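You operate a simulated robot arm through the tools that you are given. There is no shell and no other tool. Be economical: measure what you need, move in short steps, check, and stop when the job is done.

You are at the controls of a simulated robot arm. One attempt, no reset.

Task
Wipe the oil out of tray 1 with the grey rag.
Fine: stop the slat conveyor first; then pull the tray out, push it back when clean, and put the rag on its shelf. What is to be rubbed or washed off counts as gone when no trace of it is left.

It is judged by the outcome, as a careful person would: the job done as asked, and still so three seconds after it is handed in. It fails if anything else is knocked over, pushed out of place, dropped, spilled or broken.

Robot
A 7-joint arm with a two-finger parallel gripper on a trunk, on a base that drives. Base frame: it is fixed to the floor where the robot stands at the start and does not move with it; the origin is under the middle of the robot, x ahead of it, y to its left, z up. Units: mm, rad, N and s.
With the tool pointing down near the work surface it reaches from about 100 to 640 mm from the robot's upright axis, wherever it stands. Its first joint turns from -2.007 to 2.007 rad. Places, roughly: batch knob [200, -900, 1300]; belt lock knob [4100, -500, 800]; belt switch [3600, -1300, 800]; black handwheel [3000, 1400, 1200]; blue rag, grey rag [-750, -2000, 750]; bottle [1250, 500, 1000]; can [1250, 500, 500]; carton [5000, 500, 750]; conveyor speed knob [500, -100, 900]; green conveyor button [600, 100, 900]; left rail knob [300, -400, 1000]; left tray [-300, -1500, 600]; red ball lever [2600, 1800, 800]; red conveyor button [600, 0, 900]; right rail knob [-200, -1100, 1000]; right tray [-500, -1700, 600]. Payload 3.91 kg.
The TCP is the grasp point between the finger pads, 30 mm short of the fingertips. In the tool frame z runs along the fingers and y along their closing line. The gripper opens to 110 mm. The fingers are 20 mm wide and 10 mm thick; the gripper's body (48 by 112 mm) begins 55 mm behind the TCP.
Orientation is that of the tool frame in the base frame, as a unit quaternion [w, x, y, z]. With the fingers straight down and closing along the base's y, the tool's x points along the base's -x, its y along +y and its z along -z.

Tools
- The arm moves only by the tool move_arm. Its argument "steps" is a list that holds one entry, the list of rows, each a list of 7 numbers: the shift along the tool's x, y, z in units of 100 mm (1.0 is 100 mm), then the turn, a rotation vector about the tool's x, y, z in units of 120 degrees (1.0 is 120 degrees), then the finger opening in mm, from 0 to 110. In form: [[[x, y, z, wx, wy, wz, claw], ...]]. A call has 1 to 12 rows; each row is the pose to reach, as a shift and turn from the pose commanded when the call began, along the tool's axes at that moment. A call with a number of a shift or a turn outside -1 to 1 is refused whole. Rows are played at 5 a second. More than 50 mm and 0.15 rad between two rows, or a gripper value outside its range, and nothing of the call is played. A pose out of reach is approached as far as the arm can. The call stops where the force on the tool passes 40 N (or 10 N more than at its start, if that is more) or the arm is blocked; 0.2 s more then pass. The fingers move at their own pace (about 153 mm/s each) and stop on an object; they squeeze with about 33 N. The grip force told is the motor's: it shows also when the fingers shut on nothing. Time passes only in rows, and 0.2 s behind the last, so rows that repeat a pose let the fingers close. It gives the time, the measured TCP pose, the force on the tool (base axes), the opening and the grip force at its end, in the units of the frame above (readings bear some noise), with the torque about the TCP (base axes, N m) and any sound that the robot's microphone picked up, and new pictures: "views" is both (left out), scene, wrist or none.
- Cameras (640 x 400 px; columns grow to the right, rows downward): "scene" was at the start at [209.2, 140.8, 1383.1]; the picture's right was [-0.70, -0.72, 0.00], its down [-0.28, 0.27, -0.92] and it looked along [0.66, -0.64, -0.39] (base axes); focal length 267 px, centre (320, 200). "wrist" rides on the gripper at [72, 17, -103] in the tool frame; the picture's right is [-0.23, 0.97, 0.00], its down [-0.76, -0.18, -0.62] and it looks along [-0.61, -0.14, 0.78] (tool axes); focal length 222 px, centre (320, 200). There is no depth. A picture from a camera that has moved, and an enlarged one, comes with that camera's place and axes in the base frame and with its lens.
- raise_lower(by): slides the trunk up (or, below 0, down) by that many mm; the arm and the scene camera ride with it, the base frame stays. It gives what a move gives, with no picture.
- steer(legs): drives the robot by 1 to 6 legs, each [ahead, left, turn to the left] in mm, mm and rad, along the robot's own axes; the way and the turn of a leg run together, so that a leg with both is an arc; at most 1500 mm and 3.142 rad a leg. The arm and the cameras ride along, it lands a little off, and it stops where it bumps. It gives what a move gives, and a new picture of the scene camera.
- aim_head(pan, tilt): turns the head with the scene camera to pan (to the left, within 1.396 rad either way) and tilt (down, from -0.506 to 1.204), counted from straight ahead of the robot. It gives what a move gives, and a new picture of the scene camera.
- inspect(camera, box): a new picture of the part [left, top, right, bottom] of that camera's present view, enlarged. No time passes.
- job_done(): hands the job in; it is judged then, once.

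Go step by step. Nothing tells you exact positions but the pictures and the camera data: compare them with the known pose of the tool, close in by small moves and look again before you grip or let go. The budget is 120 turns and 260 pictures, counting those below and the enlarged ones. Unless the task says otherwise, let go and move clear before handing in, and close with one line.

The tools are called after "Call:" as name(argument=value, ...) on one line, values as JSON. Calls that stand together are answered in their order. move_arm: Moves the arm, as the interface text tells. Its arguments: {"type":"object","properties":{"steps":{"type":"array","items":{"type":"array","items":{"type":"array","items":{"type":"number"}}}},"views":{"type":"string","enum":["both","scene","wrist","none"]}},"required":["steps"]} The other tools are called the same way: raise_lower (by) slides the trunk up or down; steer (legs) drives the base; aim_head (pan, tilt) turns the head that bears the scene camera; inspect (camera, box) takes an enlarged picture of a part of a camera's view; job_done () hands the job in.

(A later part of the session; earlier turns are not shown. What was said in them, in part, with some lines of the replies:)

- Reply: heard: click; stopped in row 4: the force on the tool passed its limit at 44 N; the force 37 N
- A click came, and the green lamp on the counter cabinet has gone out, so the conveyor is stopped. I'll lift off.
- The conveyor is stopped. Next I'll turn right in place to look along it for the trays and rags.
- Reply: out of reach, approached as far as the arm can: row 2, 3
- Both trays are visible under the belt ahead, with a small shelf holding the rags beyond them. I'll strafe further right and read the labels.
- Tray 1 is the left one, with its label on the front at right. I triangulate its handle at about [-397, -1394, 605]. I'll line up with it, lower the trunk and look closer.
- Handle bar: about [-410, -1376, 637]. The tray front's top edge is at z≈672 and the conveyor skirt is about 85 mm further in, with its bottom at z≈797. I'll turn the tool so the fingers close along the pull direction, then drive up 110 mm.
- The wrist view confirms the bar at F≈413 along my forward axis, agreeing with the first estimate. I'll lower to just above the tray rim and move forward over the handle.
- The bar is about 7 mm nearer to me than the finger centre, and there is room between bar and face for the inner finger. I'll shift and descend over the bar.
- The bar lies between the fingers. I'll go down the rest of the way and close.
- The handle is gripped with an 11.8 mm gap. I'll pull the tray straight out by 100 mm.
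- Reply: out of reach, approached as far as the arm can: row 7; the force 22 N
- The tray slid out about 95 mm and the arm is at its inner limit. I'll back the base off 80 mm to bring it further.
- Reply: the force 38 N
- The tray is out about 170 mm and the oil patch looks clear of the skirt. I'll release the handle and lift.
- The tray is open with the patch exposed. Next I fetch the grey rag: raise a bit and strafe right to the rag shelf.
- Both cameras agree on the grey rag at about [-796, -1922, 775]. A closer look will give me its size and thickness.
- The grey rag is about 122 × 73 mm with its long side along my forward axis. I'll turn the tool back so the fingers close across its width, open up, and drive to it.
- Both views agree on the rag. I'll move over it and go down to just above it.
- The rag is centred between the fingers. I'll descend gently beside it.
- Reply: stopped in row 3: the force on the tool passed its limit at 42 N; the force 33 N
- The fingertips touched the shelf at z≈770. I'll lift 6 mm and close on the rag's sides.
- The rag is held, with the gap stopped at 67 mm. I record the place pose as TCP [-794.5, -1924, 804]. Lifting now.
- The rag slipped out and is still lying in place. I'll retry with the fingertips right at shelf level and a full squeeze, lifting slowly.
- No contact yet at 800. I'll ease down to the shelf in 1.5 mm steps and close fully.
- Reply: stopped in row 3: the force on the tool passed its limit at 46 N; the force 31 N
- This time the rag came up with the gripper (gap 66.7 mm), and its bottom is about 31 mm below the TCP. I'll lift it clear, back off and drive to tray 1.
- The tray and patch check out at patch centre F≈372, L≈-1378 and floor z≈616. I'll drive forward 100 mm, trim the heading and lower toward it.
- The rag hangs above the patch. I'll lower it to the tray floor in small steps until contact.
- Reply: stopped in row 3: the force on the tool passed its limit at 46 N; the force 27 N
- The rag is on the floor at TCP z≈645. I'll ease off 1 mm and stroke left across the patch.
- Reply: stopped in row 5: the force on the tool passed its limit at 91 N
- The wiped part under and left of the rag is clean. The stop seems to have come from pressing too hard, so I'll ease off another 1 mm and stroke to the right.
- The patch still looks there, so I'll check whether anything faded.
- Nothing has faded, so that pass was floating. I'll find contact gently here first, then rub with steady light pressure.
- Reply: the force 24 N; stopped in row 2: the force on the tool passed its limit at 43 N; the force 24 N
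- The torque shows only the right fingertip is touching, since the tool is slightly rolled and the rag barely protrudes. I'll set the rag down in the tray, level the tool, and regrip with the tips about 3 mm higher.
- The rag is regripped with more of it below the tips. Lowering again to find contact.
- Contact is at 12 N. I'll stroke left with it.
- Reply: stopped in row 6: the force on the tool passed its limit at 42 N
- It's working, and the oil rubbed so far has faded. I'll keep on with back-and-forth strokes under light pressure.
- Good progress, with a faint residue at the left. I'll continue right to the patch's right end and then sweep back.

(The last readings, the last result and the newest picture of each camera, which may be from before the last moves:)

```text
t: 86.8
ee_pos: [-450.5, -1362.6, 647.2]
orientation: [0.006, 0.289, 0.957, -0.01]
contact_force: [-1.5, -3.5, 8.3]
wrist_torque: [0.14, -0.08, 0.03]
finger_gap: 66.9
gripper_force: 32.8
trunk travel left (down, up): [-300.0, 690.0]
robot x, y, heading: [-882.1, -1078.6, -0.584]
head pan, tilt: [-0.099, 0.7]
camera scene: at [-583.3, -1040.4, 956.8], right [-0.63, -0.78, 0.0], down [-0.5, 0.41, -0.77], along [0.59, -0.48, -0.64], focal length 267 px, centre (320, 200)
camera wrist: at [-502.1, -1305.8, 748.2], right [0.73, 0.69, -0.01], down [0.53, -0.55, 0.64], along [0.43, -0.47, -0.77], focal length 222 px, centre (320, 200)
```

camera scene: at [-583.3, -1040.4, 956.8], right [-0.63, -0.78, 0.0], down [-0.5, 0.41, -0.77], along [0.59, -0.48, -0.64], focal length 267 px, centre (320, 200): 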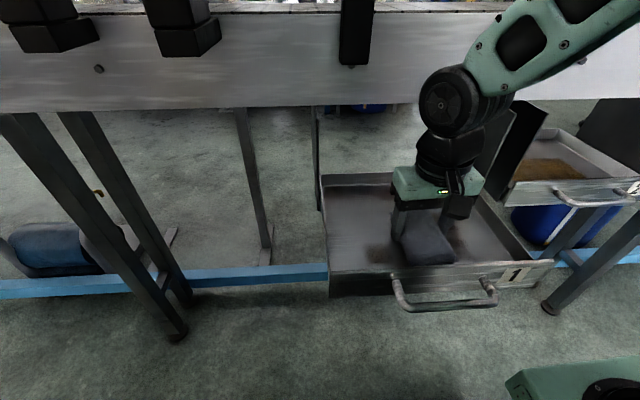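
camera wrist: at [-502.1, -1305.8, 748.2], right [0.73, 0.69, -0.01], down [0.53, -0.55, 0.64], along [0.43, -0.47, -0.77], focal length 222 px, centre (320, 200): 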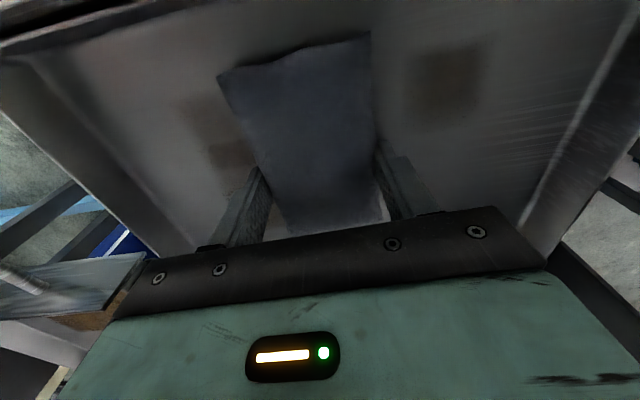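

Only faint traces remain at the left, nearer side, and slightly at the right. I'll do another left stroke a bit nearer with slightly more pressure.

Call:
move_arm(steps=[[[0.08, 0.1, 0.0, 0, 0, 0, 0], [0.08, 0.25, 0.0, 0, 0, 0, 0], [0.08, 0.4, 0.0, 0, 0, 0, 0], [0.08, 0.55, 0.0, 0, 0, 0, 0], [0.08, 0.7, 0.0, 0, 0, 0, 0], [0.08, 0.85, 0.0, 0, 0, 0, 0], [0.08, 0.95, 0.0, 0, 0, 0, 0]]], views="none")

Call:
move_arm(steps=[[[0, -0.15, 0.005, 0, 0, 0, 0], [0, -0.3, 0.005, 0, 0, 0, 0], [0, -0.45, 0.005, 0, 0, 0, 0], [0, -0.6, 0.005, 0, 0, 0, 0], [0, -0.75, 0.005, 0, 0, 0, 0], [0, -0.9, 0.005, 0, 0, 0, 0], [0, -1.0, 0.005, 0, 0, 0, 0]]], views="both")

```text
t: 88.4
ee_pos: [-408.6, -1282.6, 644.6]
orientation: [0.008, 0.289, 0.957, -0.01]
contact_force: [-1.6, -2.8, 19.9]
wrist_torque: [0.29, 0.33, 0.11]
finger_gap: 67.1
gripper_force: 33.3
trunk travel left (down, up): [-300.0, 690.0]
robot x, y, heading: [-880.1, -1075.7, -0.584]
head pan, tilt: [-0.099, 0.7]
stopped in row 7: the force on the tool passed its limit at 43 N (the readings are from after the stop); the commanded pose is now the measured one
```

```text
t: 90.0
ee_pos: [-462.6, -1365.8, 646.2]
orientation: [0.006, 0.289, 0.957, -0.01]
contact_force: [3.2, 5.2, 12.8]
wrist_torque: [0.32, -0.58, 0.12]
finger_gap: 67.0
gripper_force: 33.0
trunk travel left (down, up): [-300.0, 690.0]
robot x, y, heading: [-880.1, -1079.2, -0.59]
head pan, tilt: [-0.099, 0.7]
camera scene: at [-583.3, -1040.3, 956.5], right [-0.63, -0.78, 0.0], down [-0.5, 0.41, -0.77], along [0.59, -0.48, -0.64], focal length 267 px, centre (320, 200)
camera wrist: at [-513.6, -1309.2, 747.5], right [0.73, 0.69, -0.01], down [0.53, -0.55, 0.64], along [0.43, -0.47, -0.77], focal length 222 px, centre (320, 200)
```

scene: 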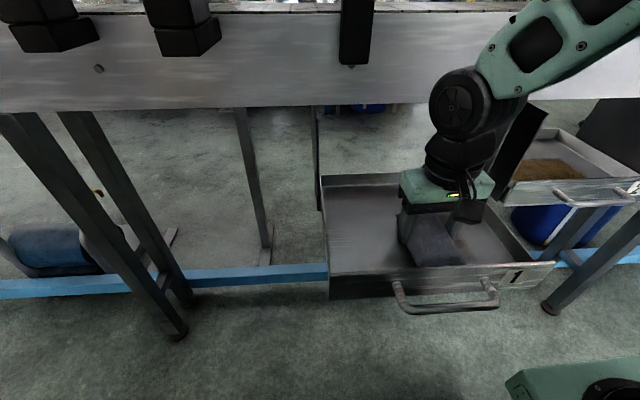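
wrist: 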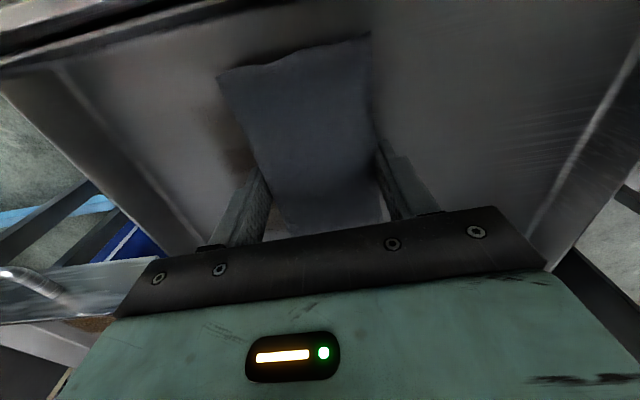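

Left is clean now and a faint trace is left on the right. I'll stroke to the right, slightly further in, and back.

Call:
move_arm(steps=[[[-0.1, -0.15, 0.004, 0, 0, 0, 0], [-0.1, -0.3, 0.006, 0, 0, 0, 0], [-0.1, -0.45, 0.01, 0, 0, 0, 0], [-0.1, -0.6, 0.013, 0, 0, 0, 0], [-0.1, -0.75, 0.016, 0, 0, 0, 0], [-0.1, -0.85, 0.018, 0, 0, 0, 0], [-0.1, -0.7, 0.018, 0, 0, 0, 0], [-0.1, -0.55, 0.014, 0, 0, 0, 0], [0.0, -0.4, 0.01, 0, 0, 0, 0], [0.0, -0.25, 0.006, 0, 0, 0, 0]]], views="none")

Call:
move_arm(steps=[[[0, 0, -0.4, 0, 0, 0, 0], [0, 0.2, -0.8, 0, 0, 0, 0], [0, 0.2, -1.0, 0, 0, 0, 0]]], views="both")

Call:
inspect(camera="wrist", box=[60, 0, 600, 240])

Call:
inspect(camera="scene", box=[310, 160, 560, 310])

```text
t: 91.3
ee_pos: [-497.7, -1438.4, 645.7]
orientation: [0.009, 0.289, 0.957, -0.01]
contact_force: [-0.5, 0.2, 14.5]
wrist_torque: [0.57, 0.26, 0.04]
finger_gap: 67.3
gripper_force: 32.8
trunk travel left (down, up): [-300.0, 690.0]
robot x, y, heading: [-880.6, -1077.9, -0.581]
head pan, tilt: [-0.099, 0.7]
stopped in row 6: the force on the tool passed its limit at 41 N (the readings are from after the stop); the commanded pose is now the measured one
```

```text
t: 92.1
ee_pos: [-488.2, -1418.6, 746.4]
orientation: [0.008, 0.288, 0.958, -0.01]
contact_force: [-0.5, -0.4, -0.1]
wrist_torque: [0.02, -0.02, 0.0]
finger_gap: 67.0
gripper_force: 33.2
trunk travel left (down, up): [-300.0, 690.0]
robot x, y, heading: [-880.5, -1079.0, -0.581]
head pan, tilt: [-0.099, 0.7]
camera scene: at [-583.0, -1040.2, 956.5], right [-0.63, -0.78, 0.0], down [-0.5, 0.41, -0.76], along [0.59, -0.48, -0.64], focal length 267 px, centre (320, 200)
camera wrist: at [-539.2, -1361.8, 847.0], right [0.73, 0.69, -0.01], down [0.53, -0.55, 0.64], along [0.43, -0.47, -0.77], focal length 222 px, centre (320, 200)
```

scene: 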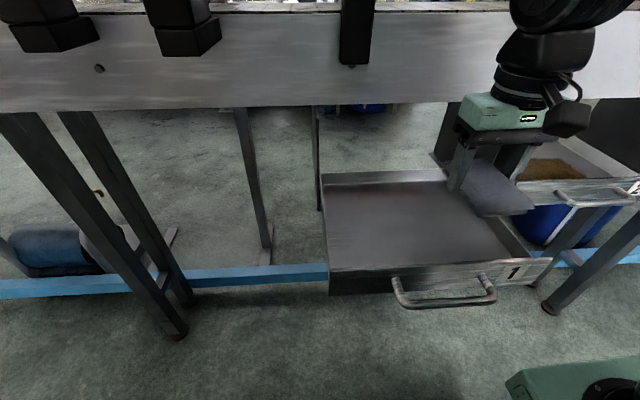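
wrist: 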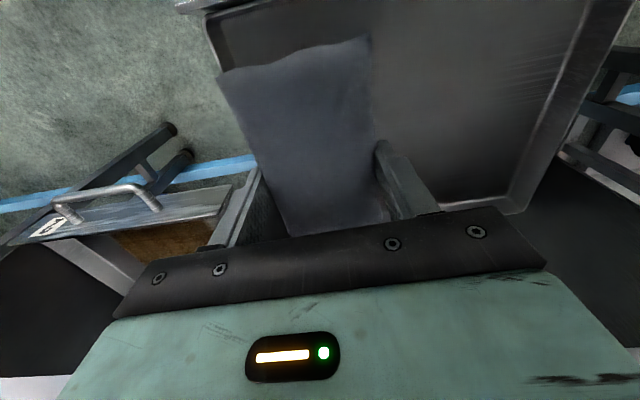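

```text
1.19 times, centred on (330, 120) of wrist
camera zoom: at [-539.2, -1361.8, 847.0], right [0.73, 0.69, -0.01], down [0.53, -0.55, 0.64], along [0.43, -0.47, -0.77], focal length 263 px, centre (308, 295)
```

zoom: 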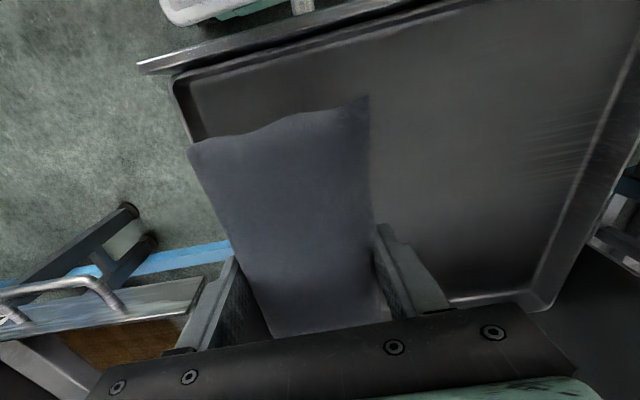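

```text
2.56 times, centred on (435, 235) of scene
camera zoom: at [-583.0, -1040.2, 956.5], right [-0.63, -0.78, 0.0], down [-0.5, 0.41, -0.76], along [0.59, -0.48, -0.64], focal length 682 px, centre (26, 110)
```

zoom: 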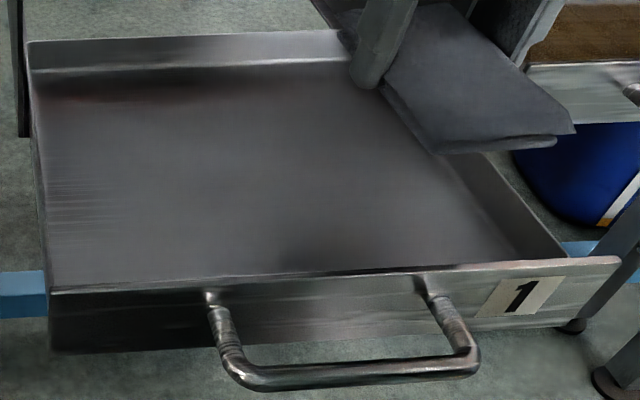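

The tray looks clean. I'll raise the trunk for a steeper view to rule out remaining traces.

Call:
raise_lower(by=220)

Call:
aim_head(pan=-0.15, tilt=0.9)

Call:
inspect(camera="scene", box=[300, 130, 500, 260])

Call:
inspect(camera="wrist", box=[0, 0, 640, 400])

```text
t: 94.5
ee_pos: [-488.1, -1418.1, 965.1]
orientation: [0.008, 0.288, 0.958, -0.01]
contact_force: [-0.5, 0.0, 0.0]
wrist_torque: [-0.01, -0.02, -0.02]
finger_gap: 66.9
gripper_force: 32.7
trunk travel left (down, up): [-520.0, 470.0]
robot x, y, heading: [-885.1, -1078.7, -0.581]
head pan, tilt: [-0.099, 0.7]
```

```text
t: 95.2
ee_pos: [-487.6, -1419.5, 966.6]
orientation: [0.008, 0.288, 0.958, -0.009]
contact_force: [0.6, 0.2, 0.4]
wrist_torque: [-0.02, 0.0, 0.01]
finger_gap: 66.9
gripper_force: 32.5
trunk travel left (down, up): [-520.0, 470.0]
robot x, y, heading: [-880.9, -1082.8, -0.585]
head pan, tilt: [-0.15, 0.901]
camera scene: at [-592.8, -1037.1, 1160.5], right [-0.67, -0.74, 0.0], down [-0.58, 0.52, -0.62], along [0.46, -0.42, -0.78], focal length 267 px, centre (320, 200)
```

scene: 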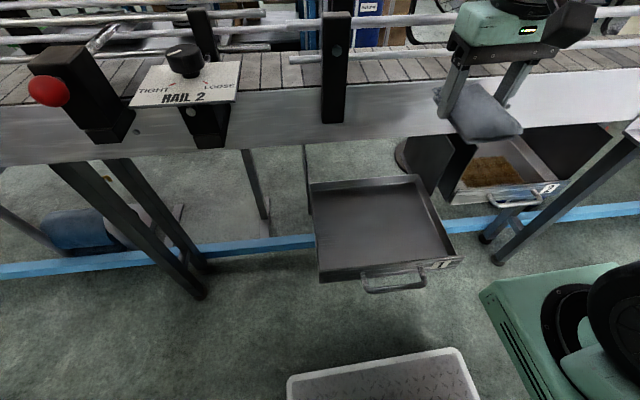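

```text
3.08 times, centred on (400, 195) of scene
camera zoom: at [-592.8, -1037.1, 1160.5], right [-0.67, -0.74, 0.0], down [-0.58, 0.52, -0.62], along [0.46, -0.42, -0.78], focal length 820 px, centre (74, 215)
```

zoom: 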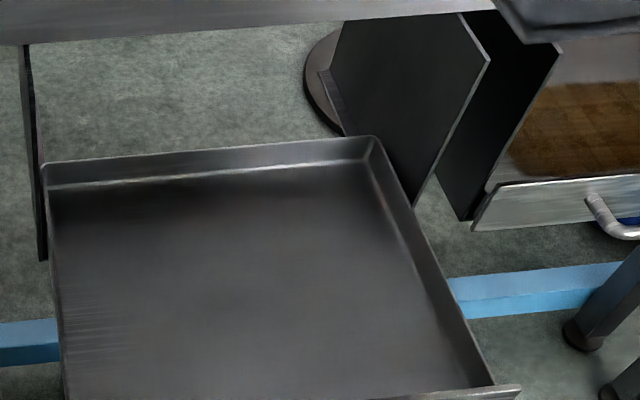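

```text
1.00 times, centred on (320, 200) of wrist (not enlarged: the box is as wide or as high as the picture)
camera zoom: at [-539.1, -1362.0, 1066.7], right [0.73, 0.69, -0.01], down [0.53, -0.55, 0.64], along [0.44, -0.47, -0.77], focal length 222 px, centre (320, 200)
```

zoom: 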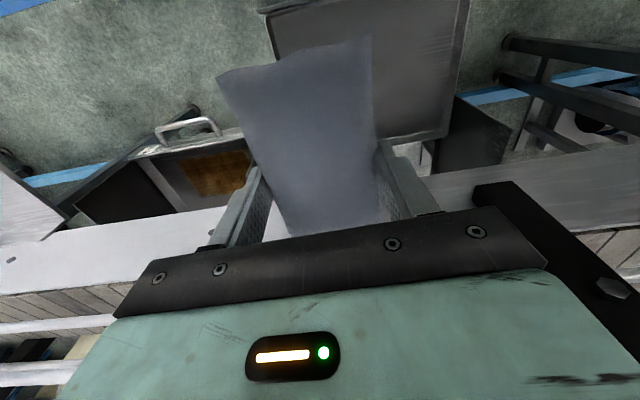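

Call:
inspect(camera="scene", box=[305, 170, 465, 280])

```text
3.64 times, centred on (385, 225) of scene
camera zoom: at [-592.8, -1037.1, 1160.5], right [-0.67, -0.74, 0.0], down [-0.58, 0.52, -0.62], along [0.46, -0.42, -0.78], focal length 969 px, centre (84, 109)
```

zoom: 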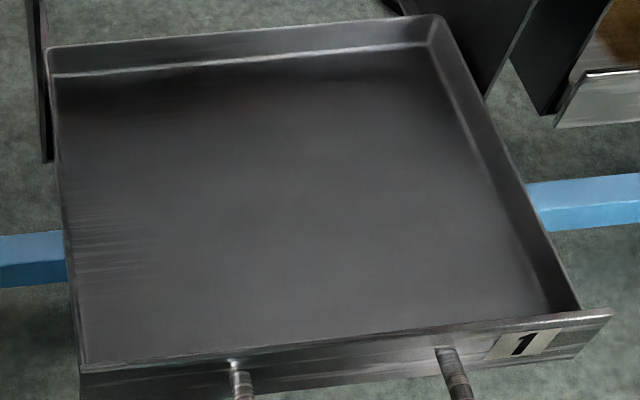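

The tray looks clean, but shading makes very faint traces hard to exclude. I'll do one more full rubbing pass for safety.

Call:
raise_lower(by=-220)

Call:
move_arm(steps=[[[0, 0, 0.4, 0, 0, 0, 0], [0, 0, 0.8, 0, 0, 0, 0], [0, 0, 0.96, 0, 0, 0, 0], [0, 0, 0.98, 0, 0, 0, 0], [0, 0, 0.99, 0, 0, 0, 0], [0, 0, 0.99, 0, 0, 0, 0]]], views="none")

```text
t: 97.5
ee_pos: [-487.1, -1419.2, 745.8]
orientation: [0.009, 0.288, 0.958, -0.01]
contact_force: [-0.7, -0.2, -0.1]
wrist_torque: [-0.03, 0.0, 0.03]
finger_gap: 66.8
gripper_force: 33.0
trunk travel left (down, up): [-300.0, 690.0]
robot x, y, heading: [-879.4, -1079.3, -0.587]
head pan, tilt: [-0.15, 0.901]
```

```text
t: 98.9
ee_pos: [-485.9, -1420.8, 647.3]
orientation: [0.008, 0.288, 0.958, -0.01]
contact_force: [-0.6, -0.7, -1.3]
wrist_torque: [0.0, 0.0, -0.01]
finger_gap: 67.3
gripper_force: 33.1
trunk travel left (down, up): [-300.0, 690.0]
robot x, y, heading: [-877.8, -1083.5, -0.584]
head pan, tilt: [-0.15, 0.901]
```

Call:
move_arm(steps=[[[0.1, 0, 0.012, 0, 0, 0, 0], [0.1, 0.15, 0.012, 0, 0, 0, 0], [0.1, 0.3, 0.012, 0, 0, 0, 0], [0.1, 0.45, 0.012, 0, 0, 0, 0], [0.1, 0.6, 0.012, 0, 0, 0, 0], [0.1, 0.75, 0.012, 0, 0, 0, 0], [0.1, 0.9, 0.012, 0, 0, 0, 0]]], views="none")

Call:
move_arm(steps=[[[0, 0.15, 0.003, 0, 0, 0, 0], [0, 0.3, 0.005, 0, 0, 0, 0], [0, 0.45, 0.007, 0, 0, 0, 0], [0, 0.6, 0.009, 0, 0, 0, 0], [0, 0.72, 0.009, 0, 0, 0, 0], [-0.2, 0.72, 0.009, 0, 0, 0, 0], [-0.2, 0.6, 0.009, 0, 0, 0, 0], [-0.2, 0.45, 0.007, 0, 0, 0, 0], [-0.2, 0.3, 0.005, 0, 0, 0, 0], [-0.2, 0.15, 0.003, 0, 0, 0, 0], [-0.2, 0, 0, 0, 0, 0, 0]]], views="both")

```text
t: 100.0
ee_pos: [-469.8, -1379.5, 645.5]
orientation: [0.01, 0.289, 0.957, -0.011]
contact_force: [-0.2, -0.3, 18.3]
wrist_torque: [0.75, 0.11, 0.16]
finger_gap: 67.1
gripper_force: 32.7
trunk travel left (down, up): [-300.0, 690.0]
robot x, y, heading: [-884.2, -1079.6, -0.585]
head pan, tilt: [-0.15, 0.901]
stopped in row 5: the force on the tool passed its limit at 56 N (the readings are from after the stop); the commanded pose is now the measured one
```

```text
t: 100.6
ee_pos: [-455.4, -1359.1, 645.9]
orientation: [0.01, 0.292, 0.956, -0.012]
contact_force: [0.0, 0.8, 14.0]
wrist_torque: [0.76, 0.1, 0.12]
finger_gap: 66.8
gripper_force: 32.9
trunk travel left (down, up): [-300.0, 690.0]
robot x, y, heading: [-882.3, -1079.4, -0.585]
head pan, tilt: [-0.15, 0.901]
stopped in row 2: the force on the tool passed its limit at 56 N (the readings are from after the stop); the commanded pose is now the measured one
camera scene: at [-593.4, -1037.7, 940.2], right [-0.67, -0.74, 0.0], down [-0.58, 0.53, -0.62], along [0.46, -0.42, -0.78], focal length 267 px, centre (320, 200)
camera wrist: at [-507.9, -1301.6, 746.8], right [0.73, 0.68, -0.01], down [0.53, -0.55, 0.65], along [0.44, -0.48, -0.76], focal length 222 px, centre (320, 200)
```

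scene: 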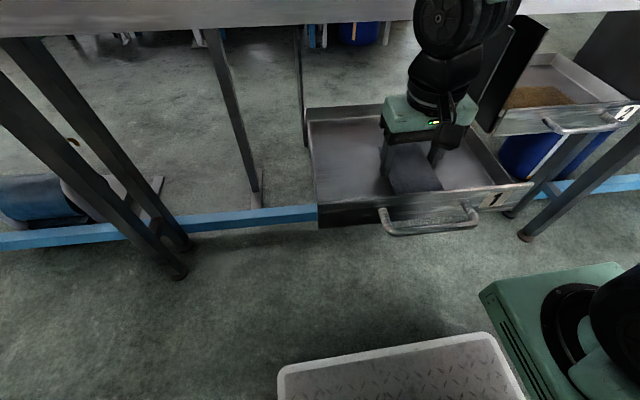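
wrist: 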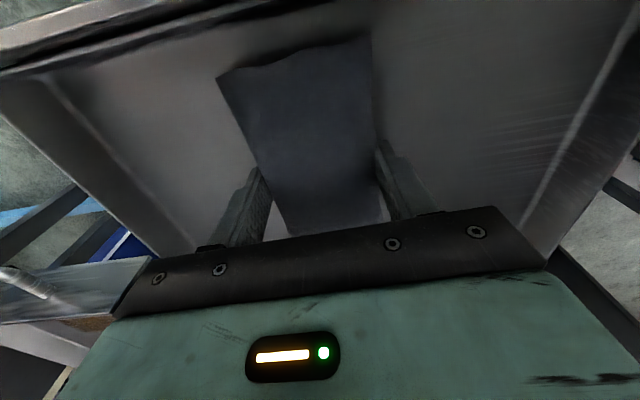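

I'm pressing a little hard here. I'll ease off 0.8 mm and finish the pass.

Call:
move_arm(steps=[[[0, 0, -0.008, -0.003, 0, 0, 0], [0, 0.15, -0.008, -0.003, 0, 0, 0], [0, 0.3, -0.006, -0.003, 0, 0, 0], [0, 0.45, -0.004, -0.003, 0, 0, 0], [0, 0.6, -0.002, -0.003, 0, 0, 0], [0, 0.75, 0, -0.003, 0, 0, 0], [-0.2, 0.75, 0, -0.003, 0, 0, 0], [-0.2, 0.6, -0.002, -0.003, 0, 0, 0], [-0.2, 0.45, -0.004, -0.003, 0, 0, 0], [-0.2, 0.3, -0.006, -0.003, 0, 0, 0], [-0.2, 0.15, -0.008, -0.003, 0, 0, 0], [-0.2, 0, -0.008, -0.003, 0, 0, 0]]], views="none")

Call:
move_arm(steps=[[[0, -0.15, 0, 0, 0, 0, 0], [0, -0.3, 0, 0, 0, 0, 0], [0, -0.45, 0, 0, 0, 0, 0], [0, -0.6, 0.003, 0, 0, 0, 0], [0, -0.75, 0.003, 0, 0, 0, 0], [0.2, -0.75, 0.003, 0, 0, 0, 0], [0.2, -0.6, 0.003, 0, 0, 0, 0], [0.2, -0.45, 0, 0, 0, 0, 0], [0.2, -0.3, 0, 0, 0, 0, 0]]], views="none")

```text
t: 101.6
ee_pos: [-434.9, -1326.3, 646.2]
orientation: [0.01, 0.291, 0.956, -0.011]
contact_force: [-2.0, -1.3, 14.3]
wrist_torque: [0.5, -0.12, 0.12]
finger_gap: 66.8
gripper_force: 33.1
trunk travel left (down, up): [-300.0, 690.0]
robot x, y, heading: [-883.4, -1081.2, -0.587]
head pan, tilt: [-0.15, 0.901]
stopped in row 5: the force on the tool passed its limit at 50 N (the readings are from after the stop); the commanded pose is now the measured one
```

```text
t: 103.2
ee_pos: [-490.0, -1370.6, 644.9]
orientation: [0.009, 0.293, 0.956, -0.011]
contact_force: [-1.2, 1.0, 12.9]
wrist_torque: [0.47, -0.14, 0.06]
finger_gap: 67.0
gripper_force: 32.9
trunk travel left (down, up): [-300.0, 690.0]
robot x, y, heading: [-882.8, -1079.7, -0.583]
head pan, tilt: [-0.15, 0.901]
stopped in row 7: the force on the tool passed its limit at 47 N (the readings are from after the stop); the commanded pose is now the measured one
```

Call:
move_arm(steps=[[[-0.1, 0, -0.01, 0, 0, 0, 0], [-0.2, 0.15, -0.014, 0, 0, 0, 0], [-0.2, 0.3, -0.014, 0, 0, 0, 0], [-0.2, 0.45, -0.014, 0, 0, 0, 0], [-0.2, 0.6, -0.014, 0, 0, 0, 0], [-0.2, 0.75, -0.014, 0, 0, 0, 0], [-0.2, 0.9, -0.014, 0, 0, 0, 0]]], views="none")

Call:
move_arm(steps=[[[0, 0.15, -0.003, 0, 0, 0, 0], [0, 0.3, -0.003, 0, 0, 0, 0], [0.15, 0.35, -0.003, 0, 0, 0, 0], [0.15, 0.2, -0.003, 0, 0, 0, 0], [0.15, 0.05, -0.003, 0, 0, 0, 0], [0.1, -0.1, -0.003, 0, 0, 0, 0]]], views="none")

Call:
move_arm(steps=[[[0, 0, -0.4, 0, 0, 0, 0], [0, -0.3, -0.8, 0, 0, 0, 0], [0, -0.6, -1.0, 0, 0, 0, 0]]], views="both")

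Call:
inspect(camera="scene", box=[300, 90, 520, 230])

```text
t: 104.8
ee_pos: [-424.2, -1306.7, 646.4]
orientation: [0.008, 0.293, 0.956, -0.011]
contact_force: [-1.3, -1.7, 3.2]
wrist_torque: [-0.02, -0.17, -0.03]
finger_gap: 66.9
gripper_force: 33.0
trunk travel left (down, up): [-300.0, 690.0]
robot x, y, heading: [-881.9, -1079.8, -0.584]
head pan, tilt: [-0.15, 0.901]
```

```text
t: 106.2
ee_pos: [-436.1, -1309.9, 644.9]
orientation: [0.008, 0.293, 0.956, -0.012]
contact_force: [6.8, 8.5, 13.5]
wrist_torque: [0.75, -0.42, -0.1]
finger_gap: 66.7
gripper_force: 33.6
trunk travel left (down, up): [-300.0, 690.0]
robot x, y, heading: [-882.9, -1083.5, -0.586]
head pan, tilt: [-0.15, 0.901]
```

```text
t: 107.0
ee_pos: [-472.2, -1357.7, 747.0]
orientation: [0.008, 0.293, 0.956, -0.011]
contact_force: [0.6, -0.9, -0.4]
wrist_torque: [0.02, 0.0, -0.01]
finger_gap: 66.6
gripper_force: 32.6
trunk travel left (down, up): [-300.0, 690.0]
robot x, y, heading: [-883.6, -1080.4, -0.583]
head pan, tilt: [-0.15, 0.901]
camera scene: at [-593.4, -1038.5, 940.4], right [-0.67, -0.74, 0.0], down [-0.58, 0.53, -0.62], along [0.46, -0.42, -0.78], focal length 267 px, centre (320, 200)
camera wrist: at [-522.8, -1299.9, 847.9], right [0.73, 0.68, -0.01], down [0.53, -0.56, 0.64], along [0.43, -0.48, -0.77], focal length 222 px, centre (320, 200)
```

scene: 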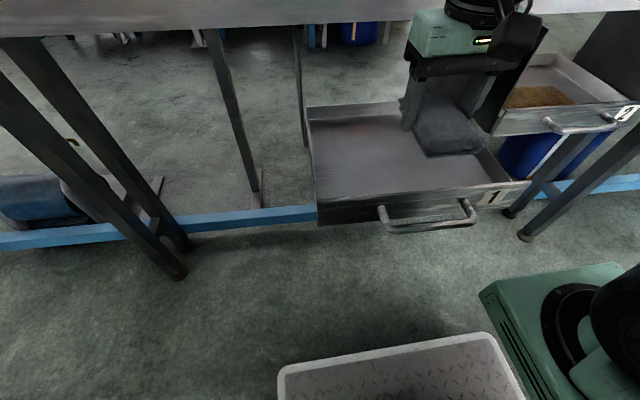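
wrist: 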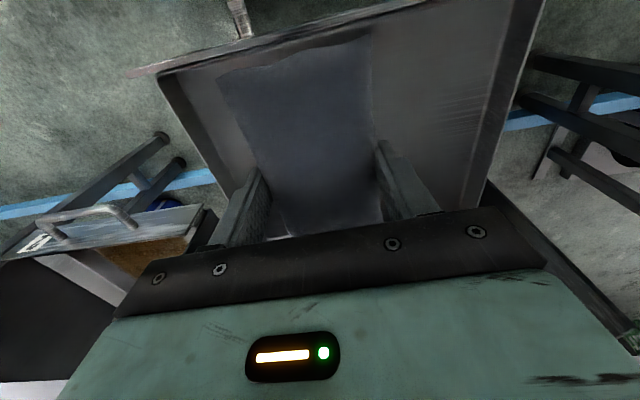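

```text
2.86 times, centred on (410, 160) of scene
camera zoom: at [-593.4, -1038.5, 940.4], right [-0.67, -0.74, 0.0], down [-0.58, 0.53, -0.62], along [0.46, -0.42, -0.78], focal length 762 px, centre (63, 314)
```

zoom: 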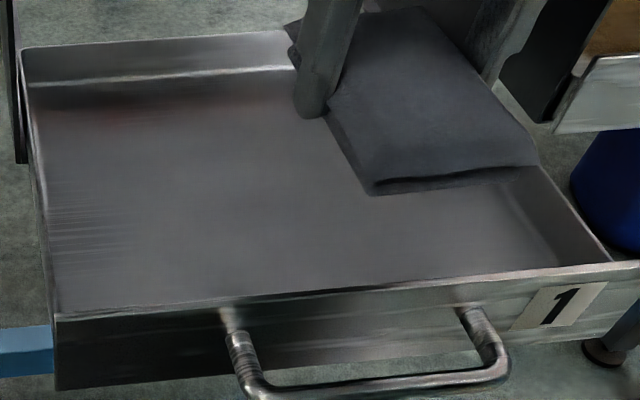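

The tray is clean. Now I'll take the rag back to its shelf: raise, back off, strafe right and come forward.

Call:
raise_lower(by=200)

Call:
steer(legs=[[-100, 0, 0], [0, -665, 0], [105, 0, 0]])

```text
t: 109.2
ee_pos: [-470.7, -1358.0, 946.9]
orientation: [0.008, 0.293, 0.956, -0.012]
contact_force: [0.1, -0.1, -0.7]
wrist_torque: [0.01, 0.0, -0.03]
finger_gap: 66.8
gripper_force: 33.4
trunk travel left (down, up): [-500.0, 490.0]
robot x, y, heading: [-880.8, -1079.9, -0.585]
head pan, tilt: [-0.15, 0.901]
```

```text
t: 114.4
ee_pos: [-836.4, -1920.3, 946.1]
orientation: [0.008, 0.29, 0.957, -0.011]
contact_force: [0.5, 0.5, -0.5]
wrist_torque: [-0.01, 0.0, 0.05]
finger_gap: 67.1
gripper_force: 32.5
trunk travel left (down, up): [-500.0, 490.0]
robot x, y, heading: [-1246.1, -1647.7, -0.583]
head pan, tilt: [-0.15, 0.901]
camera scene: at [-959.5, -1602.4, 1140.4], right [-0.67, -0.75, 0.0], down [-0.58, 0.52, -0.62], along [0.46, -0.41, -0.78], focal length 267 px, centre (320, 200)
```

scene: 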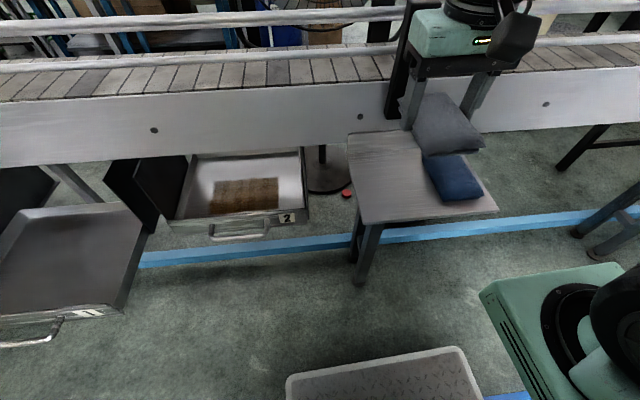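

I'm back at the shelf and the rag's free spot is visible left of the blue rag. I'll move to the recorded place pose and come down.

Call:
move_arm(steps=[[[-0.2, 0.1, 0, 0, 0, 0, 0], [-0.387, 0.195, 0.2, 0, 0, -0.004, 0], [-0.387, 0.195, 0.6, 0, 0, -0.004, 0], [-0.387, 0.195, 1.0, 0, 0, -0.004, 0]]], views="none")

Call:
move_arm(steps=[[[0, 0, 0.15, 0, 0, 0, 0], [0, 0, 0.28, 0, 0, 0, 0]]], views="both")

```text
t: 115.4
ee_pos: [-793.4, -1927.0, 847.1]
orientation: [0.008, 0.286, 0.958, -0.012]
contact_force: [0.3, -0.3, -0.4]
wrist_torque: [-0.02, -0.01, -0.04]
finger_gap: 66.8
gripper_force: 33.3
trunk travel left (down, up): [-500.0, 490.0]
robot x, y, heading: [-1248.9, -1648.8, -0.578]
head pan, tilt: [-0.15, 0.901]
```

```text
t: 116.0
ee_pos: [-792.9, -1929.0, 820.4]
orientation: [0.008, 0.287, 0.958, -0.011]
contact_force: [-0.2, 0.2, -0.2]
wrist_torque: [0.0, 0.01, 0.04]
finger_gap: 66.8
gripper_force: 33.2
trunk travel left (down, up): [-500.0, 490.0]
robot x, y, heading: [-1245.8, -1642.2, -0.581]
head pan, tilt: [-0.15, 0.901]
camera scene: at [-959.5, -1602.3, 1140.5], right [-0.67, -0.75, 0.0], down [-0.58, 0.52, -0.62], along [0.46, -0.41, -0.78], focal length 267 px, centre (320, 200)
camera wrist: at [-844.2, -1872.5, 920.7], right [0.72, 0.69, -0.01], down [0.53, -0.55, 0.64], along [0.44, -0.47, -0.77], focal length 222 px, centre (320, 200)
```

scene: 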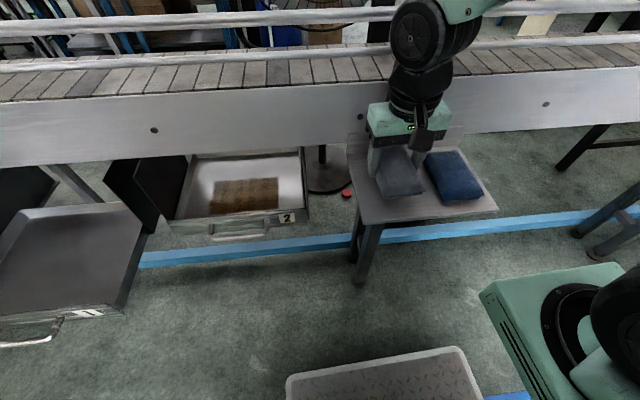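
wrist: 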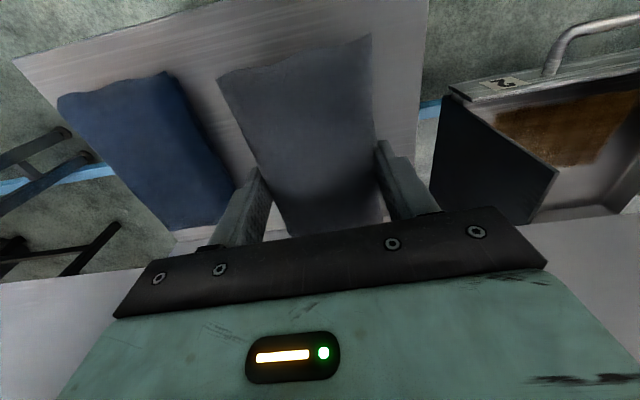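

Call:
move_arm(steps=[[[0, 0.04, 0.08, 0, 0, 0, 0], [0, 0.04, 0.13, 0, 0, 0, 0], [0, 0.04, 0.15, 0, 0, 0, 0], [0, 0.04, 0.165, 0, 0, 0, 0], [0, 0.04, 0.18, 0, 0, 0, 0], [0, 0.04, 0.19, 0, 0, 0, 0]]], views="none")

```text
t: 117.4
ee_pos: [-789.4, -1925.9, 800.4]
orientation: [0.008, 0.286, 0.958, -0.012]
contact_force: [-0.5, 1.2, 10.9]
wrist_torque: [0.35, -0.17, 0.04]
finger_gap: 66.6
gripper_force: 33.5
trunk travel left (down, up): [-500.0, 490.0]
robot x, y, heading: [-1245.7, -1645.5, -0.578]
head pan, tilt: [-0.15, 0.901]
```

The rag is resting on the shelf at 11 N. I'll release a little and lift straight up.

Call:
move_arm(steps=[[[0, 0, -0.008, 0, 0, 0, 82], [0, 0, -0.008, 0, 0, 0, 82], [0, 0, -0.15, 0, 0, 0, 84], [0, 0, -0.5, 0, 0, 0, 84], [0, 0, -1.0, 0, 0, 0, 84]]], views="both")

Call:
inspect(camera="scene", box=[330, 100, 510, 230])

```text
t: 118.6
ee_pos: [-789.2, -1922.0, 900.0]
orientation: [0.008, 0.286, 0.958, -0.012]
contact_force: [0.1, -0.2, -0.1]
wrist_torque: [0.0, 0.03, -0.03]
finger_gap: 84.1
gripper_force: 0.1
trunk travel left (down, up): [-500.0, 490.0]
robot x, y, heading: [-1249.1, -1650.9, -0.583]
head pan, tilt: [-0.15, 0.901]
camera scene: at [-959.2, -1602.4, 1140.3], right [-0.67, -0.75, 0.0], down [-0.58, 0.52, -0.62], along [0.46, -0.41, -0.78], focal length 267 px, centre (320, 200)
camera wrist: at [-841.0, -1865.5, 1001.8], right [0.72, 0.69, -0.01], down [0.54, -0.55, 0.64], along [0.44, -0.47, -0.77], focal length 222 px, centre (320, 200)
```

scene: 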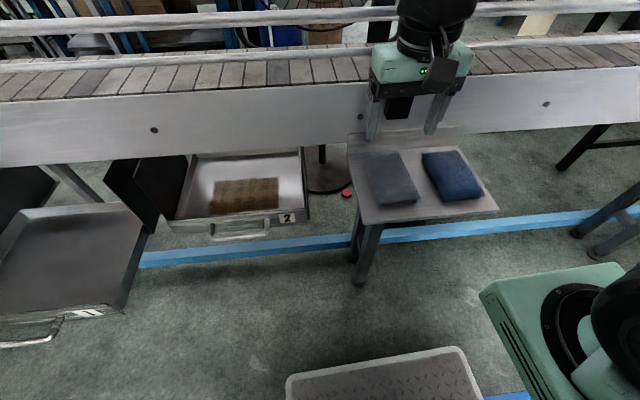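
wrist: 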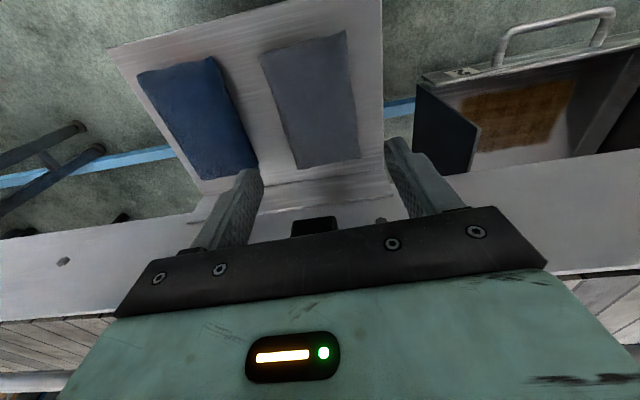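

```text
3.08 times, centred on (420, 165) of scene
camera zoom: at [-959.2, -1602.4, 1140.3], right [-0.67, -0.75, 0.0], down [-0.58, 0.52, -0.62], along [0.46, -0.41, -0.78], focal length 820 px, centre (12, 308)
```

zoom: 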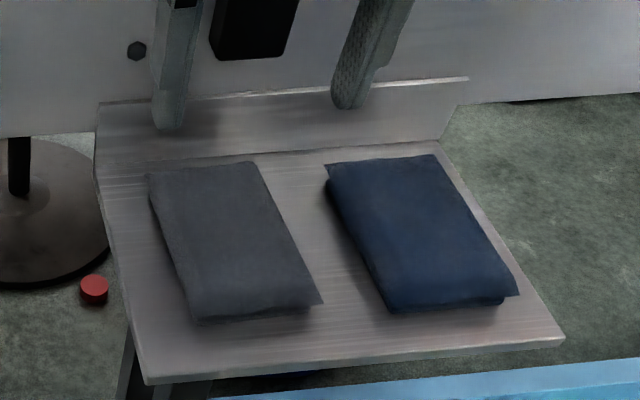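

The grey rag is back on its shelf in its old spot. Now I retract, return to tray 1 with closed fingers, and push it in by the handle bar.

Call:
move_arm(steps=[[[0.35, 0, -0.1, 0, 0, 0, 60], [0.7, 0, -0.1, 0, 0, 0, 20], [1.0, 0, -0.1, -0.006, 0, 0, 0]]], views="none")

Call:
steer(legs=[[-110, 0, 0], [0, 690, 0]])

```text
t: 119.4
ee_pos: [-873.6, -1867.9, 906.3]
orientation: [0.01, 0.285, 0.958, -0.006]
contact_force: [-0.4, 0.0, -0.3]
wrist_torque: [0.0, 0.02, 0.0]
finger_gap: 0.0
gripper_force: 33.6
trunk travel left (down, up): [-500.0, 490.0]
robot x, y, heading: [-1248.2, -1645.0, -0.576]
head pan, tilt: [-0.15, 0.901]
```

```text
t: 123.9
ee_pos: [-591.5, -1240.1, 907.0]
orientation: [0.009, 0.289, 0.957, -0.006]
contact_force: [-0.8, 0.1, 0.4]
wrist_torque: [0.01, 0.0, 0.02]
finger_gap: 0.0
gripper_force: 33.4
trunk travel left (down, up): [-500.0, 490.0]
robot x, y, heading: [-960.2, -1015.1, -0.589]
head pan, tilt: [-0.15, 0.901]
camera scene: at [-675.2, -974.7, 1140.4], right [-0.67, -0.74, 0.0], down [-0.58, 0.53, -0.62], along [0.46, -0.42, -0.78], focal length 267 px, centre (320, 200)
```

scene: 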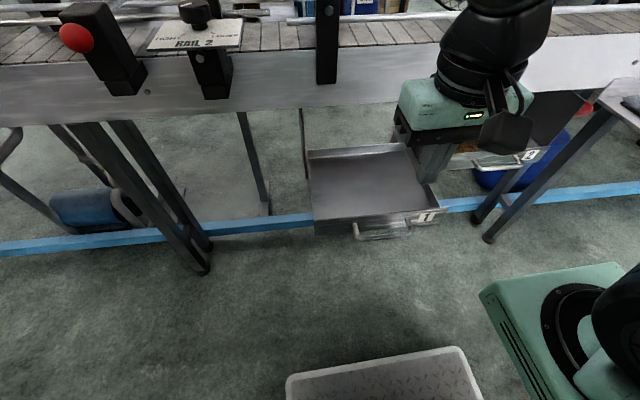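

The closed fingers are in front of the handle bar. I'll lower to bar height.

Call:
raise_lower(by=-270)

Call:
move_arm(steps=[[[0, -0.1, 0, 0, 0, 0, 0], [0, -0.1, 0, 0, 0, 0, 0]]], views="both")

```text
t: 126.7
ee_pos: [-591.7, -1240.4, 637.3]
orientation: [0.009, 0.289, 0.957, -0.006]
contact_force: [-0.6, -1.0, 0.4]
wrist_torque: [-0.02, 0.01, -0.02]
finger_gap: 0.0
gripper_force: 32.8
trunk travel left (down, up): [-230.0, 760.0]
robot x, y, heading: [-964.5, -1020.1, -0.584]
head pan, tilt: [-0.15, 0.901]
```

```text
t: 127.3
ee_pos: [-597.4, -1248.9, 635.6]
orientation: [0.01, 0.29, 0.957, -0.006]
contact_force: [0.6, -1.2, -0.1]
wrist_torque: [-0.03, -0.01, -0.01]
finger_gap: 0.0
gripper_force: 32.7
trunk travel left (down, up): [-230.0, 760.0]
robot x, y, heading: [-968.0, -1014.5, -0.584]
head pan, tilt: [-0.15, 0.901]
camera scene: at [-675.2, -974.7, 870.4], right [-0.67, -0.74, 0.0], down [-0.58, 0.53, -0.62], along [0.46, -0.42, -0.78], focal length 267 px, centre (320, 200)
camera wrist: at [-648.8, -1192.5, 738.2], right [0.73, 0.68, 0.0], down [0.53, -0.56, 0.64], along [0.44, -0.47, -0.77], focal length 222 px, centre (320, 200)
```

scene: 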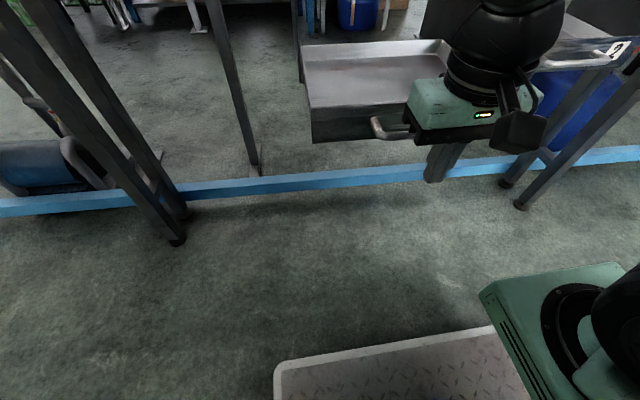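
wrist: 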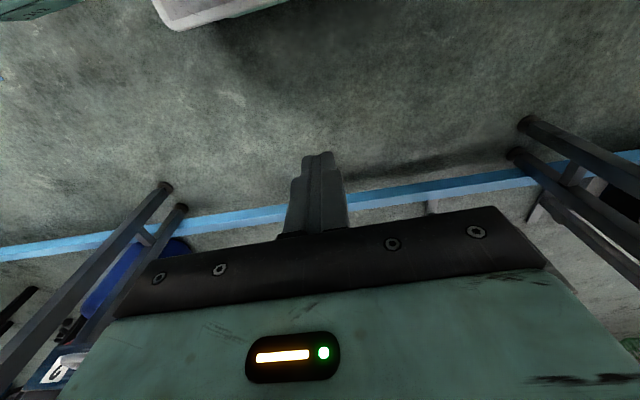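

The fingers are at bar height in front of the handle. Pushing forward gently.

Call:
move_arm(steps=[[[-0.15, 0, 0, 0, 0, 0, 0], [-0.3, 0, 0, 0, 0, 0, 0], [-0.4, 0, 0, 0, 0, 0, 0], [-0.5, 0, 0, 0, 0, 0, 0], [-0.6, 0, 0, 0, 0, 0, 0], [-0.7, 0, 0, 0, 0, 0, 0], [-0.8, 0, 0, 0, 0, 0, 0], [-0.9, 0, 0, 0, 0, 0, 0], [-1.0, 0, 0, 0, 0, 0, 0]]], views="both")

```text
t: 129.3
ee_pos: [-513.2, -1303.3, 637.8]
orientation: [0.01, 0.289, 0.957, -0.006]
contact_force: [0.8, 0.0, 0.3]
wrist_torque: [-0.01, -0.01, 0.03]
finger_gap: 0.1
gripper_force: 33.4
trunk travel left (down, up): [-230.0, 760.0]
robot x, y, heading: [-964.5, -1015.3, -0.588]
head pan, tilt: [-0.15, 0.901]
camera scene: at [-675.2, -974.7, 870.4], right [-0.67, -0.74, 0.0], down [-0.58, 0.53, -0.62], along [0.46, -0.42, -0.78], focal length 267 px, centre (320, 200)
camera wrist: at [-565.5, -1247.7, 740.4], right [0.73, 0.69, 0.0], down [0.53, -0.56, 0.64], along [0.44, -0.47, -0.77], focal length 222 px, centre (320, 200)
```

scene: 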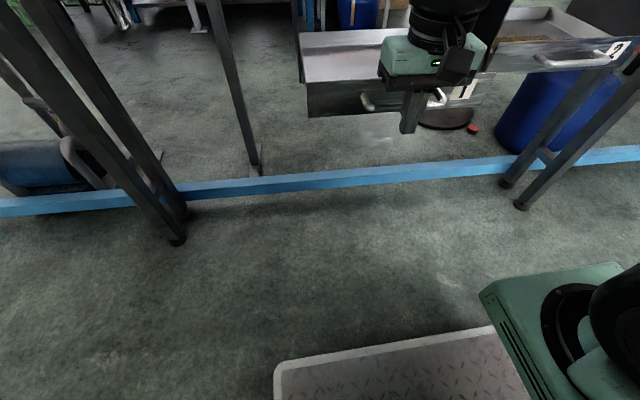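
wrist: 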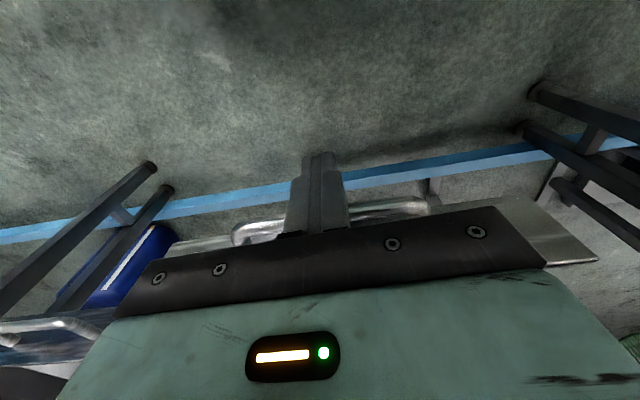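

The tray slides in centred on the handle. I'll keep pushing.

Call:
move_arm(steps=[[[-0.1, 0, 0, 0, 0, 0, 0], [-0.2, 0, 0, 0, 0, 0, 0], [-0.3, 0, 0, 0, 0, 0, 0], [-0.4, 0, 0, 0, 0, 0, 0], [-0.5, 0, 0, 0, 0, 0, 0], [-0.6, 0, 0, 0, 0, 0, 0], [-0.7, 0, 0, 0, 0, 0, 0], [-0.8, 0, 0, 0, 0, 0, 0], [-0.9, 0, 0, 0, 0, 0, 0], [-1.0, 0, 0, 0, 0, 0, 0]]], views="both")

```text
t: 131.5
ee_pos: [-430.0, -1360.2, 641.9]
orientation: [0.01, 0.29, 0.957, -0.005]
contact_force: [-0.1, -0.1, -0.4]
wrist_torque: [0.0, 0.02, -0.01]
finger_gap: 0.3
gripper_force: 33.3
trunk travel left (down, up): [-230.0, 760.0]
robot x, y, heading: [-964.1, -1020.7, -0.589]
head pan, tilt: [-0.15, 0.901]
camera scene: at [-675.2, -974.7, 870.5], right [-0.67, -0.74, 0.0], down [-0.58, 0.53, -0.62], along [0.46, -0.42, -0.78], focal length 267 px, centre (320, 200)
camera wrist: at [-482.9, -1304.5, 743.5], right [0.73, 0.68, 0.0], down [0.53, -0.56, 0.64], along [0.44, -0.47, -0.77], focal length 222 px, centre (320, 200)
```

scene: 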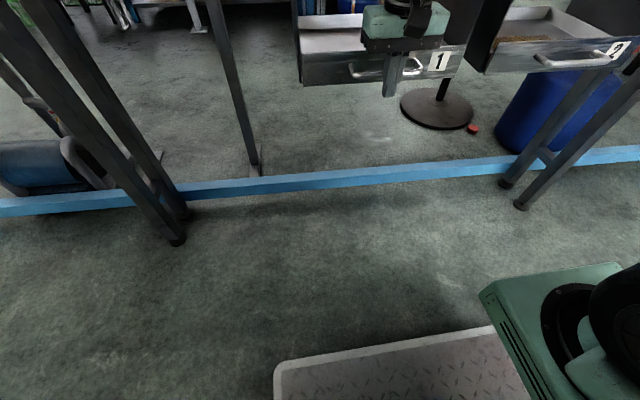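
wrist: 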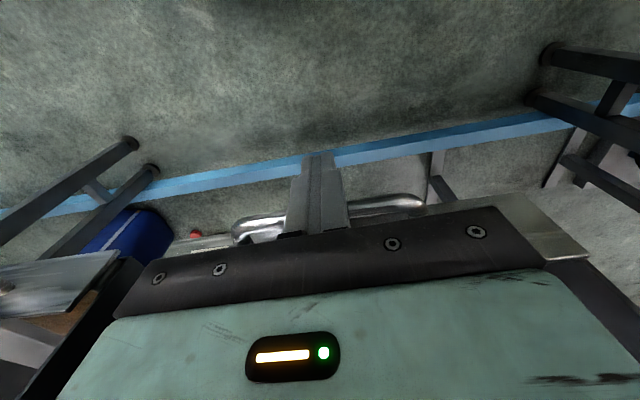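

It's almost home. I'll push the last few millimetres until it meets its stop.

Call:
move_arm(steps=[[[-0.04, 0, 0.03, 0, 0, 0, 0], [-0.08, 0, 0.03, 0, 0, 0, 0], [-0.12, 0, 0.03, 0, 0, 0, 0], [-0.16, 0, 0.03, 0, 0, 0, 0]]], views="scene")

Call:
aim_head(pan=-0.3, tilt=0.5)

```text
t: 132.2
ee_pos: [-425.5, -1362.6, 636.6]
orientation: [0.002, 0.289, 0.957, -0.005]
contact_force: [-9.0, 4.5, 5.2]
wrist_torque: [-0.11, -0.05, -0.17]
finger_gap: 0.1
gripper_force: 32.9
trunk travel left (down, up): [-230.0, 760.0]
robot x, y, heading: [-963.2, -1015.0, -0.584]
head pan, tilt: [-0.15, 0.901]
stopped in row 3: the force on the tool passed its limit at 46 N (the readings are from after the stop); the commanded pose is now the measured one
camera scene: at [-675.9, -974.4, 870.5], right [-0.67, -0.74, 0.0], down [-0.58, 0.53, -0.62], along [0.46, -0.42, -0.78], focal length 267 px, centre (320, 200)
```

scene: 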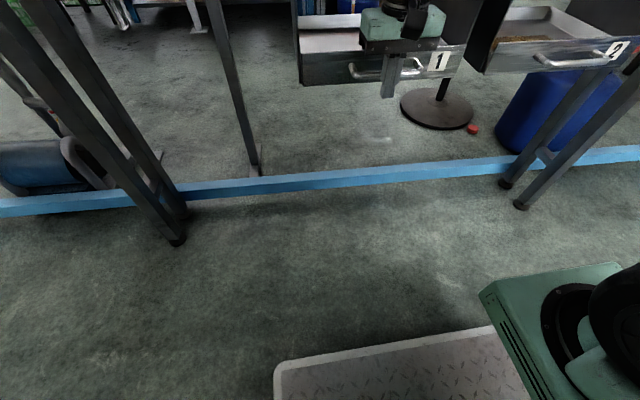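

```text
t: 133.1
ee_pos: [-427.2, -1362.4, 637.3]
orientation: [0.003, 0.289, 0.957, -0.005]
contact_force: [-13.7, 9.4, 2.1]
wrist_torque: [-0.09, -0.08, -0.19]
finger_gap: 0.1
gripper_force: 32.2
trunk travel left (down, up): [-230.0, 760.0]
robot x, y, heading: [-964.9, -1012.6, -0.587]
head pan, tilt: [-0.3, 0.499]
camera scene: at [-674.3, -994.1, 904.3], right [-0.77, -0.63, 0.0], down [-0.3, 0.37, -0.88], along [0.56, -0.68, -0.48], focal length 267 px, centre (320, 200)
```

scene: 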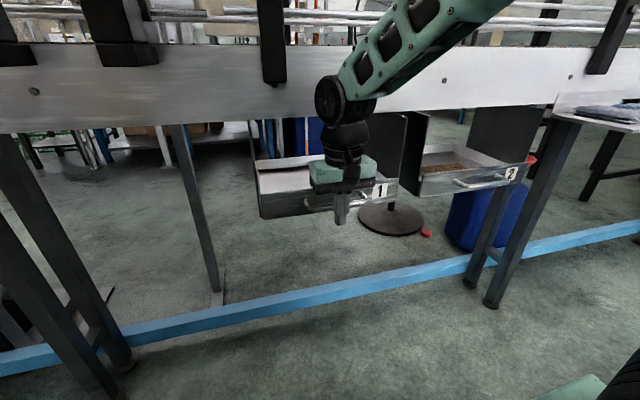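

The tray hit its stop at its original position, in line with tray 2. I'll back off, raise, and take a final check.

Call:
move_arm(steps=[[[0.3, 0, 0, 0, 0, 0, 0], [0.7, 0, 0, 0, 0, 0, 0], [1.0, 0, 0, 0, 0, 0, 0]]], views="none")

Call:
raise_lower(by=400)

Call:
steer(legs=[[-150, 0, 0]])

Call:
aim_head(pan=-0.2, tilt=0.7)

Call:
inspect(camera="scene", box=[240, 120, 480, 270])

```text
t: 133.9
ee_pos: [-511.0, -1308.0, 636.1]
orientation: [0.003, 0.289, 0.957, -0.006]
contact_force: [-0.8, 0.6, -0.3]
wrist_torque: [0.01, -0.02, 0.01]
finger_gap: 0.1
gripper_force: 32.9
trunk travel left (down, up): [-230.0, 760.0]
robot x, y, heading: [-962.9, -1016.2, -0.589]
head pan, tilt: [-0.3, 0.499]
```

```text
t: 137.7
ee_pos: [-509.6, -1308.2, 1035.8]
orientation: [0.003, 0.289, 0.957, -0.004]
contact_force: [0.2, -0.3, 0.3]
wrist_torque: [0.01, 0.0, 0.02]
finger_gap: 0.0
gripper_force: 32.9
trunk travel left (down, up): [-630.0, 360.0]
robot x, y, heading: [-963.0, -1021.8, -0.589]
head pan, tilt: [-0.3, 0.499]
```

```text
t: 139.1
ee_pos: [-633.9, -1226.2, 1036.9]
orientation: [0.003, 0.29, 0.957, -0.005]
contact_force: [-0.7, -0.6, -0.2]
wrist_torque: [0.0, 0.03, 0.04]
finger_gap: 0.0
gripper_force: 33.4
trunk travel left (down, up): [-630.0, 360.0]
robot x, y, heading: [-1086.1, -932.5, -0.585]
head pan, tilt: [-0.3, 0.499]
camera scene: at [-798.4, -911.9, 1304.3], right [-0.78, -0.63, 0.0], down [-0.3, 0.37, -0.88], along [0.55, -0.68, -0.48], focal length 267 px, centre (320, 200)
```

scene: 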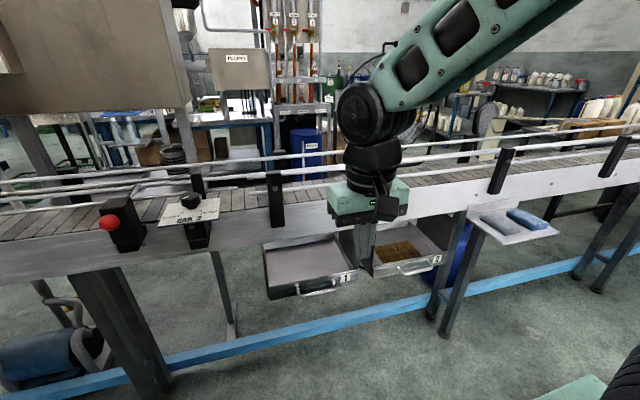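

```text
t: 139.8
ee_pos: [-633.9, -1225.3, 1036.0]
orientation: [0.003, 0.29, 0.957, -0.005]
contact_force: [0.1, -0.1, 0.9]
wrist_torque: [0.0, -0.01, 0.0]
finger_gap: 0.1
gripper_force: 32.7
trunk travel left (down, up): [-630.0, 360.0]
robot x, y, heading: [-1092.6, -933.2, -0.585]
head pan, tilt: [-0.201, 0.7]
camera scene: at [-795.9, -901.6, 1286.6], right [-0.71, -0.71, 0.0], down [-0.45, 0.46, -0.77], along [0.54, -0.54, -0.64], focal length 267 px, centre (320, 200)
```

scene: 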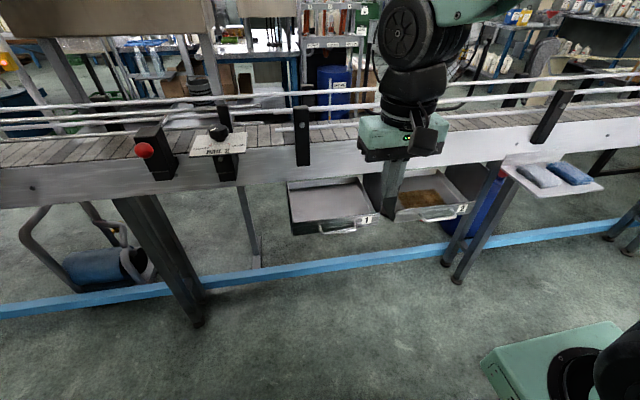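

```text
2.67 times, centred on (360, 195) of scene
camera zoom: at [-795.9, -901.6, 1286.6], right [-0.71, -0.71, 0.0], down [-0.45, 0.46, -0.77], along [0.54, -0.54, -0.64], focal length 711 px, centre (213, 213)
```

zoom: 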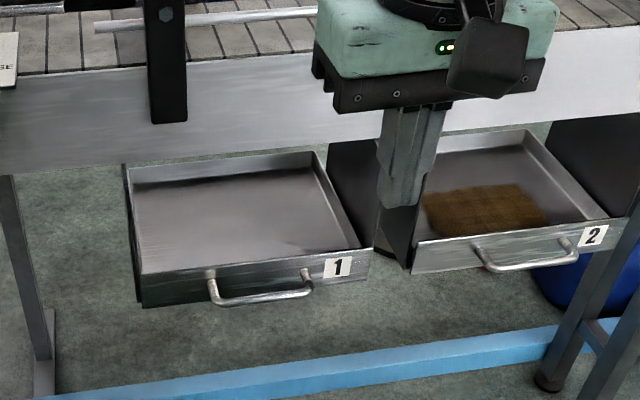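

Tray 1 is clean and pushed back to its stop. The grey rag is on its shelf beside the blue one, the conveyor was stopped first, and the arm is clear, so I'm handing in.

Call:
job_done()

```text
The job is handed in.
```

I stopped the conveyor, wiped the oil out of tray 1 until no trace showed in the final pictures, pushed the tray back to its stop and put the grey rag back on its shelf.
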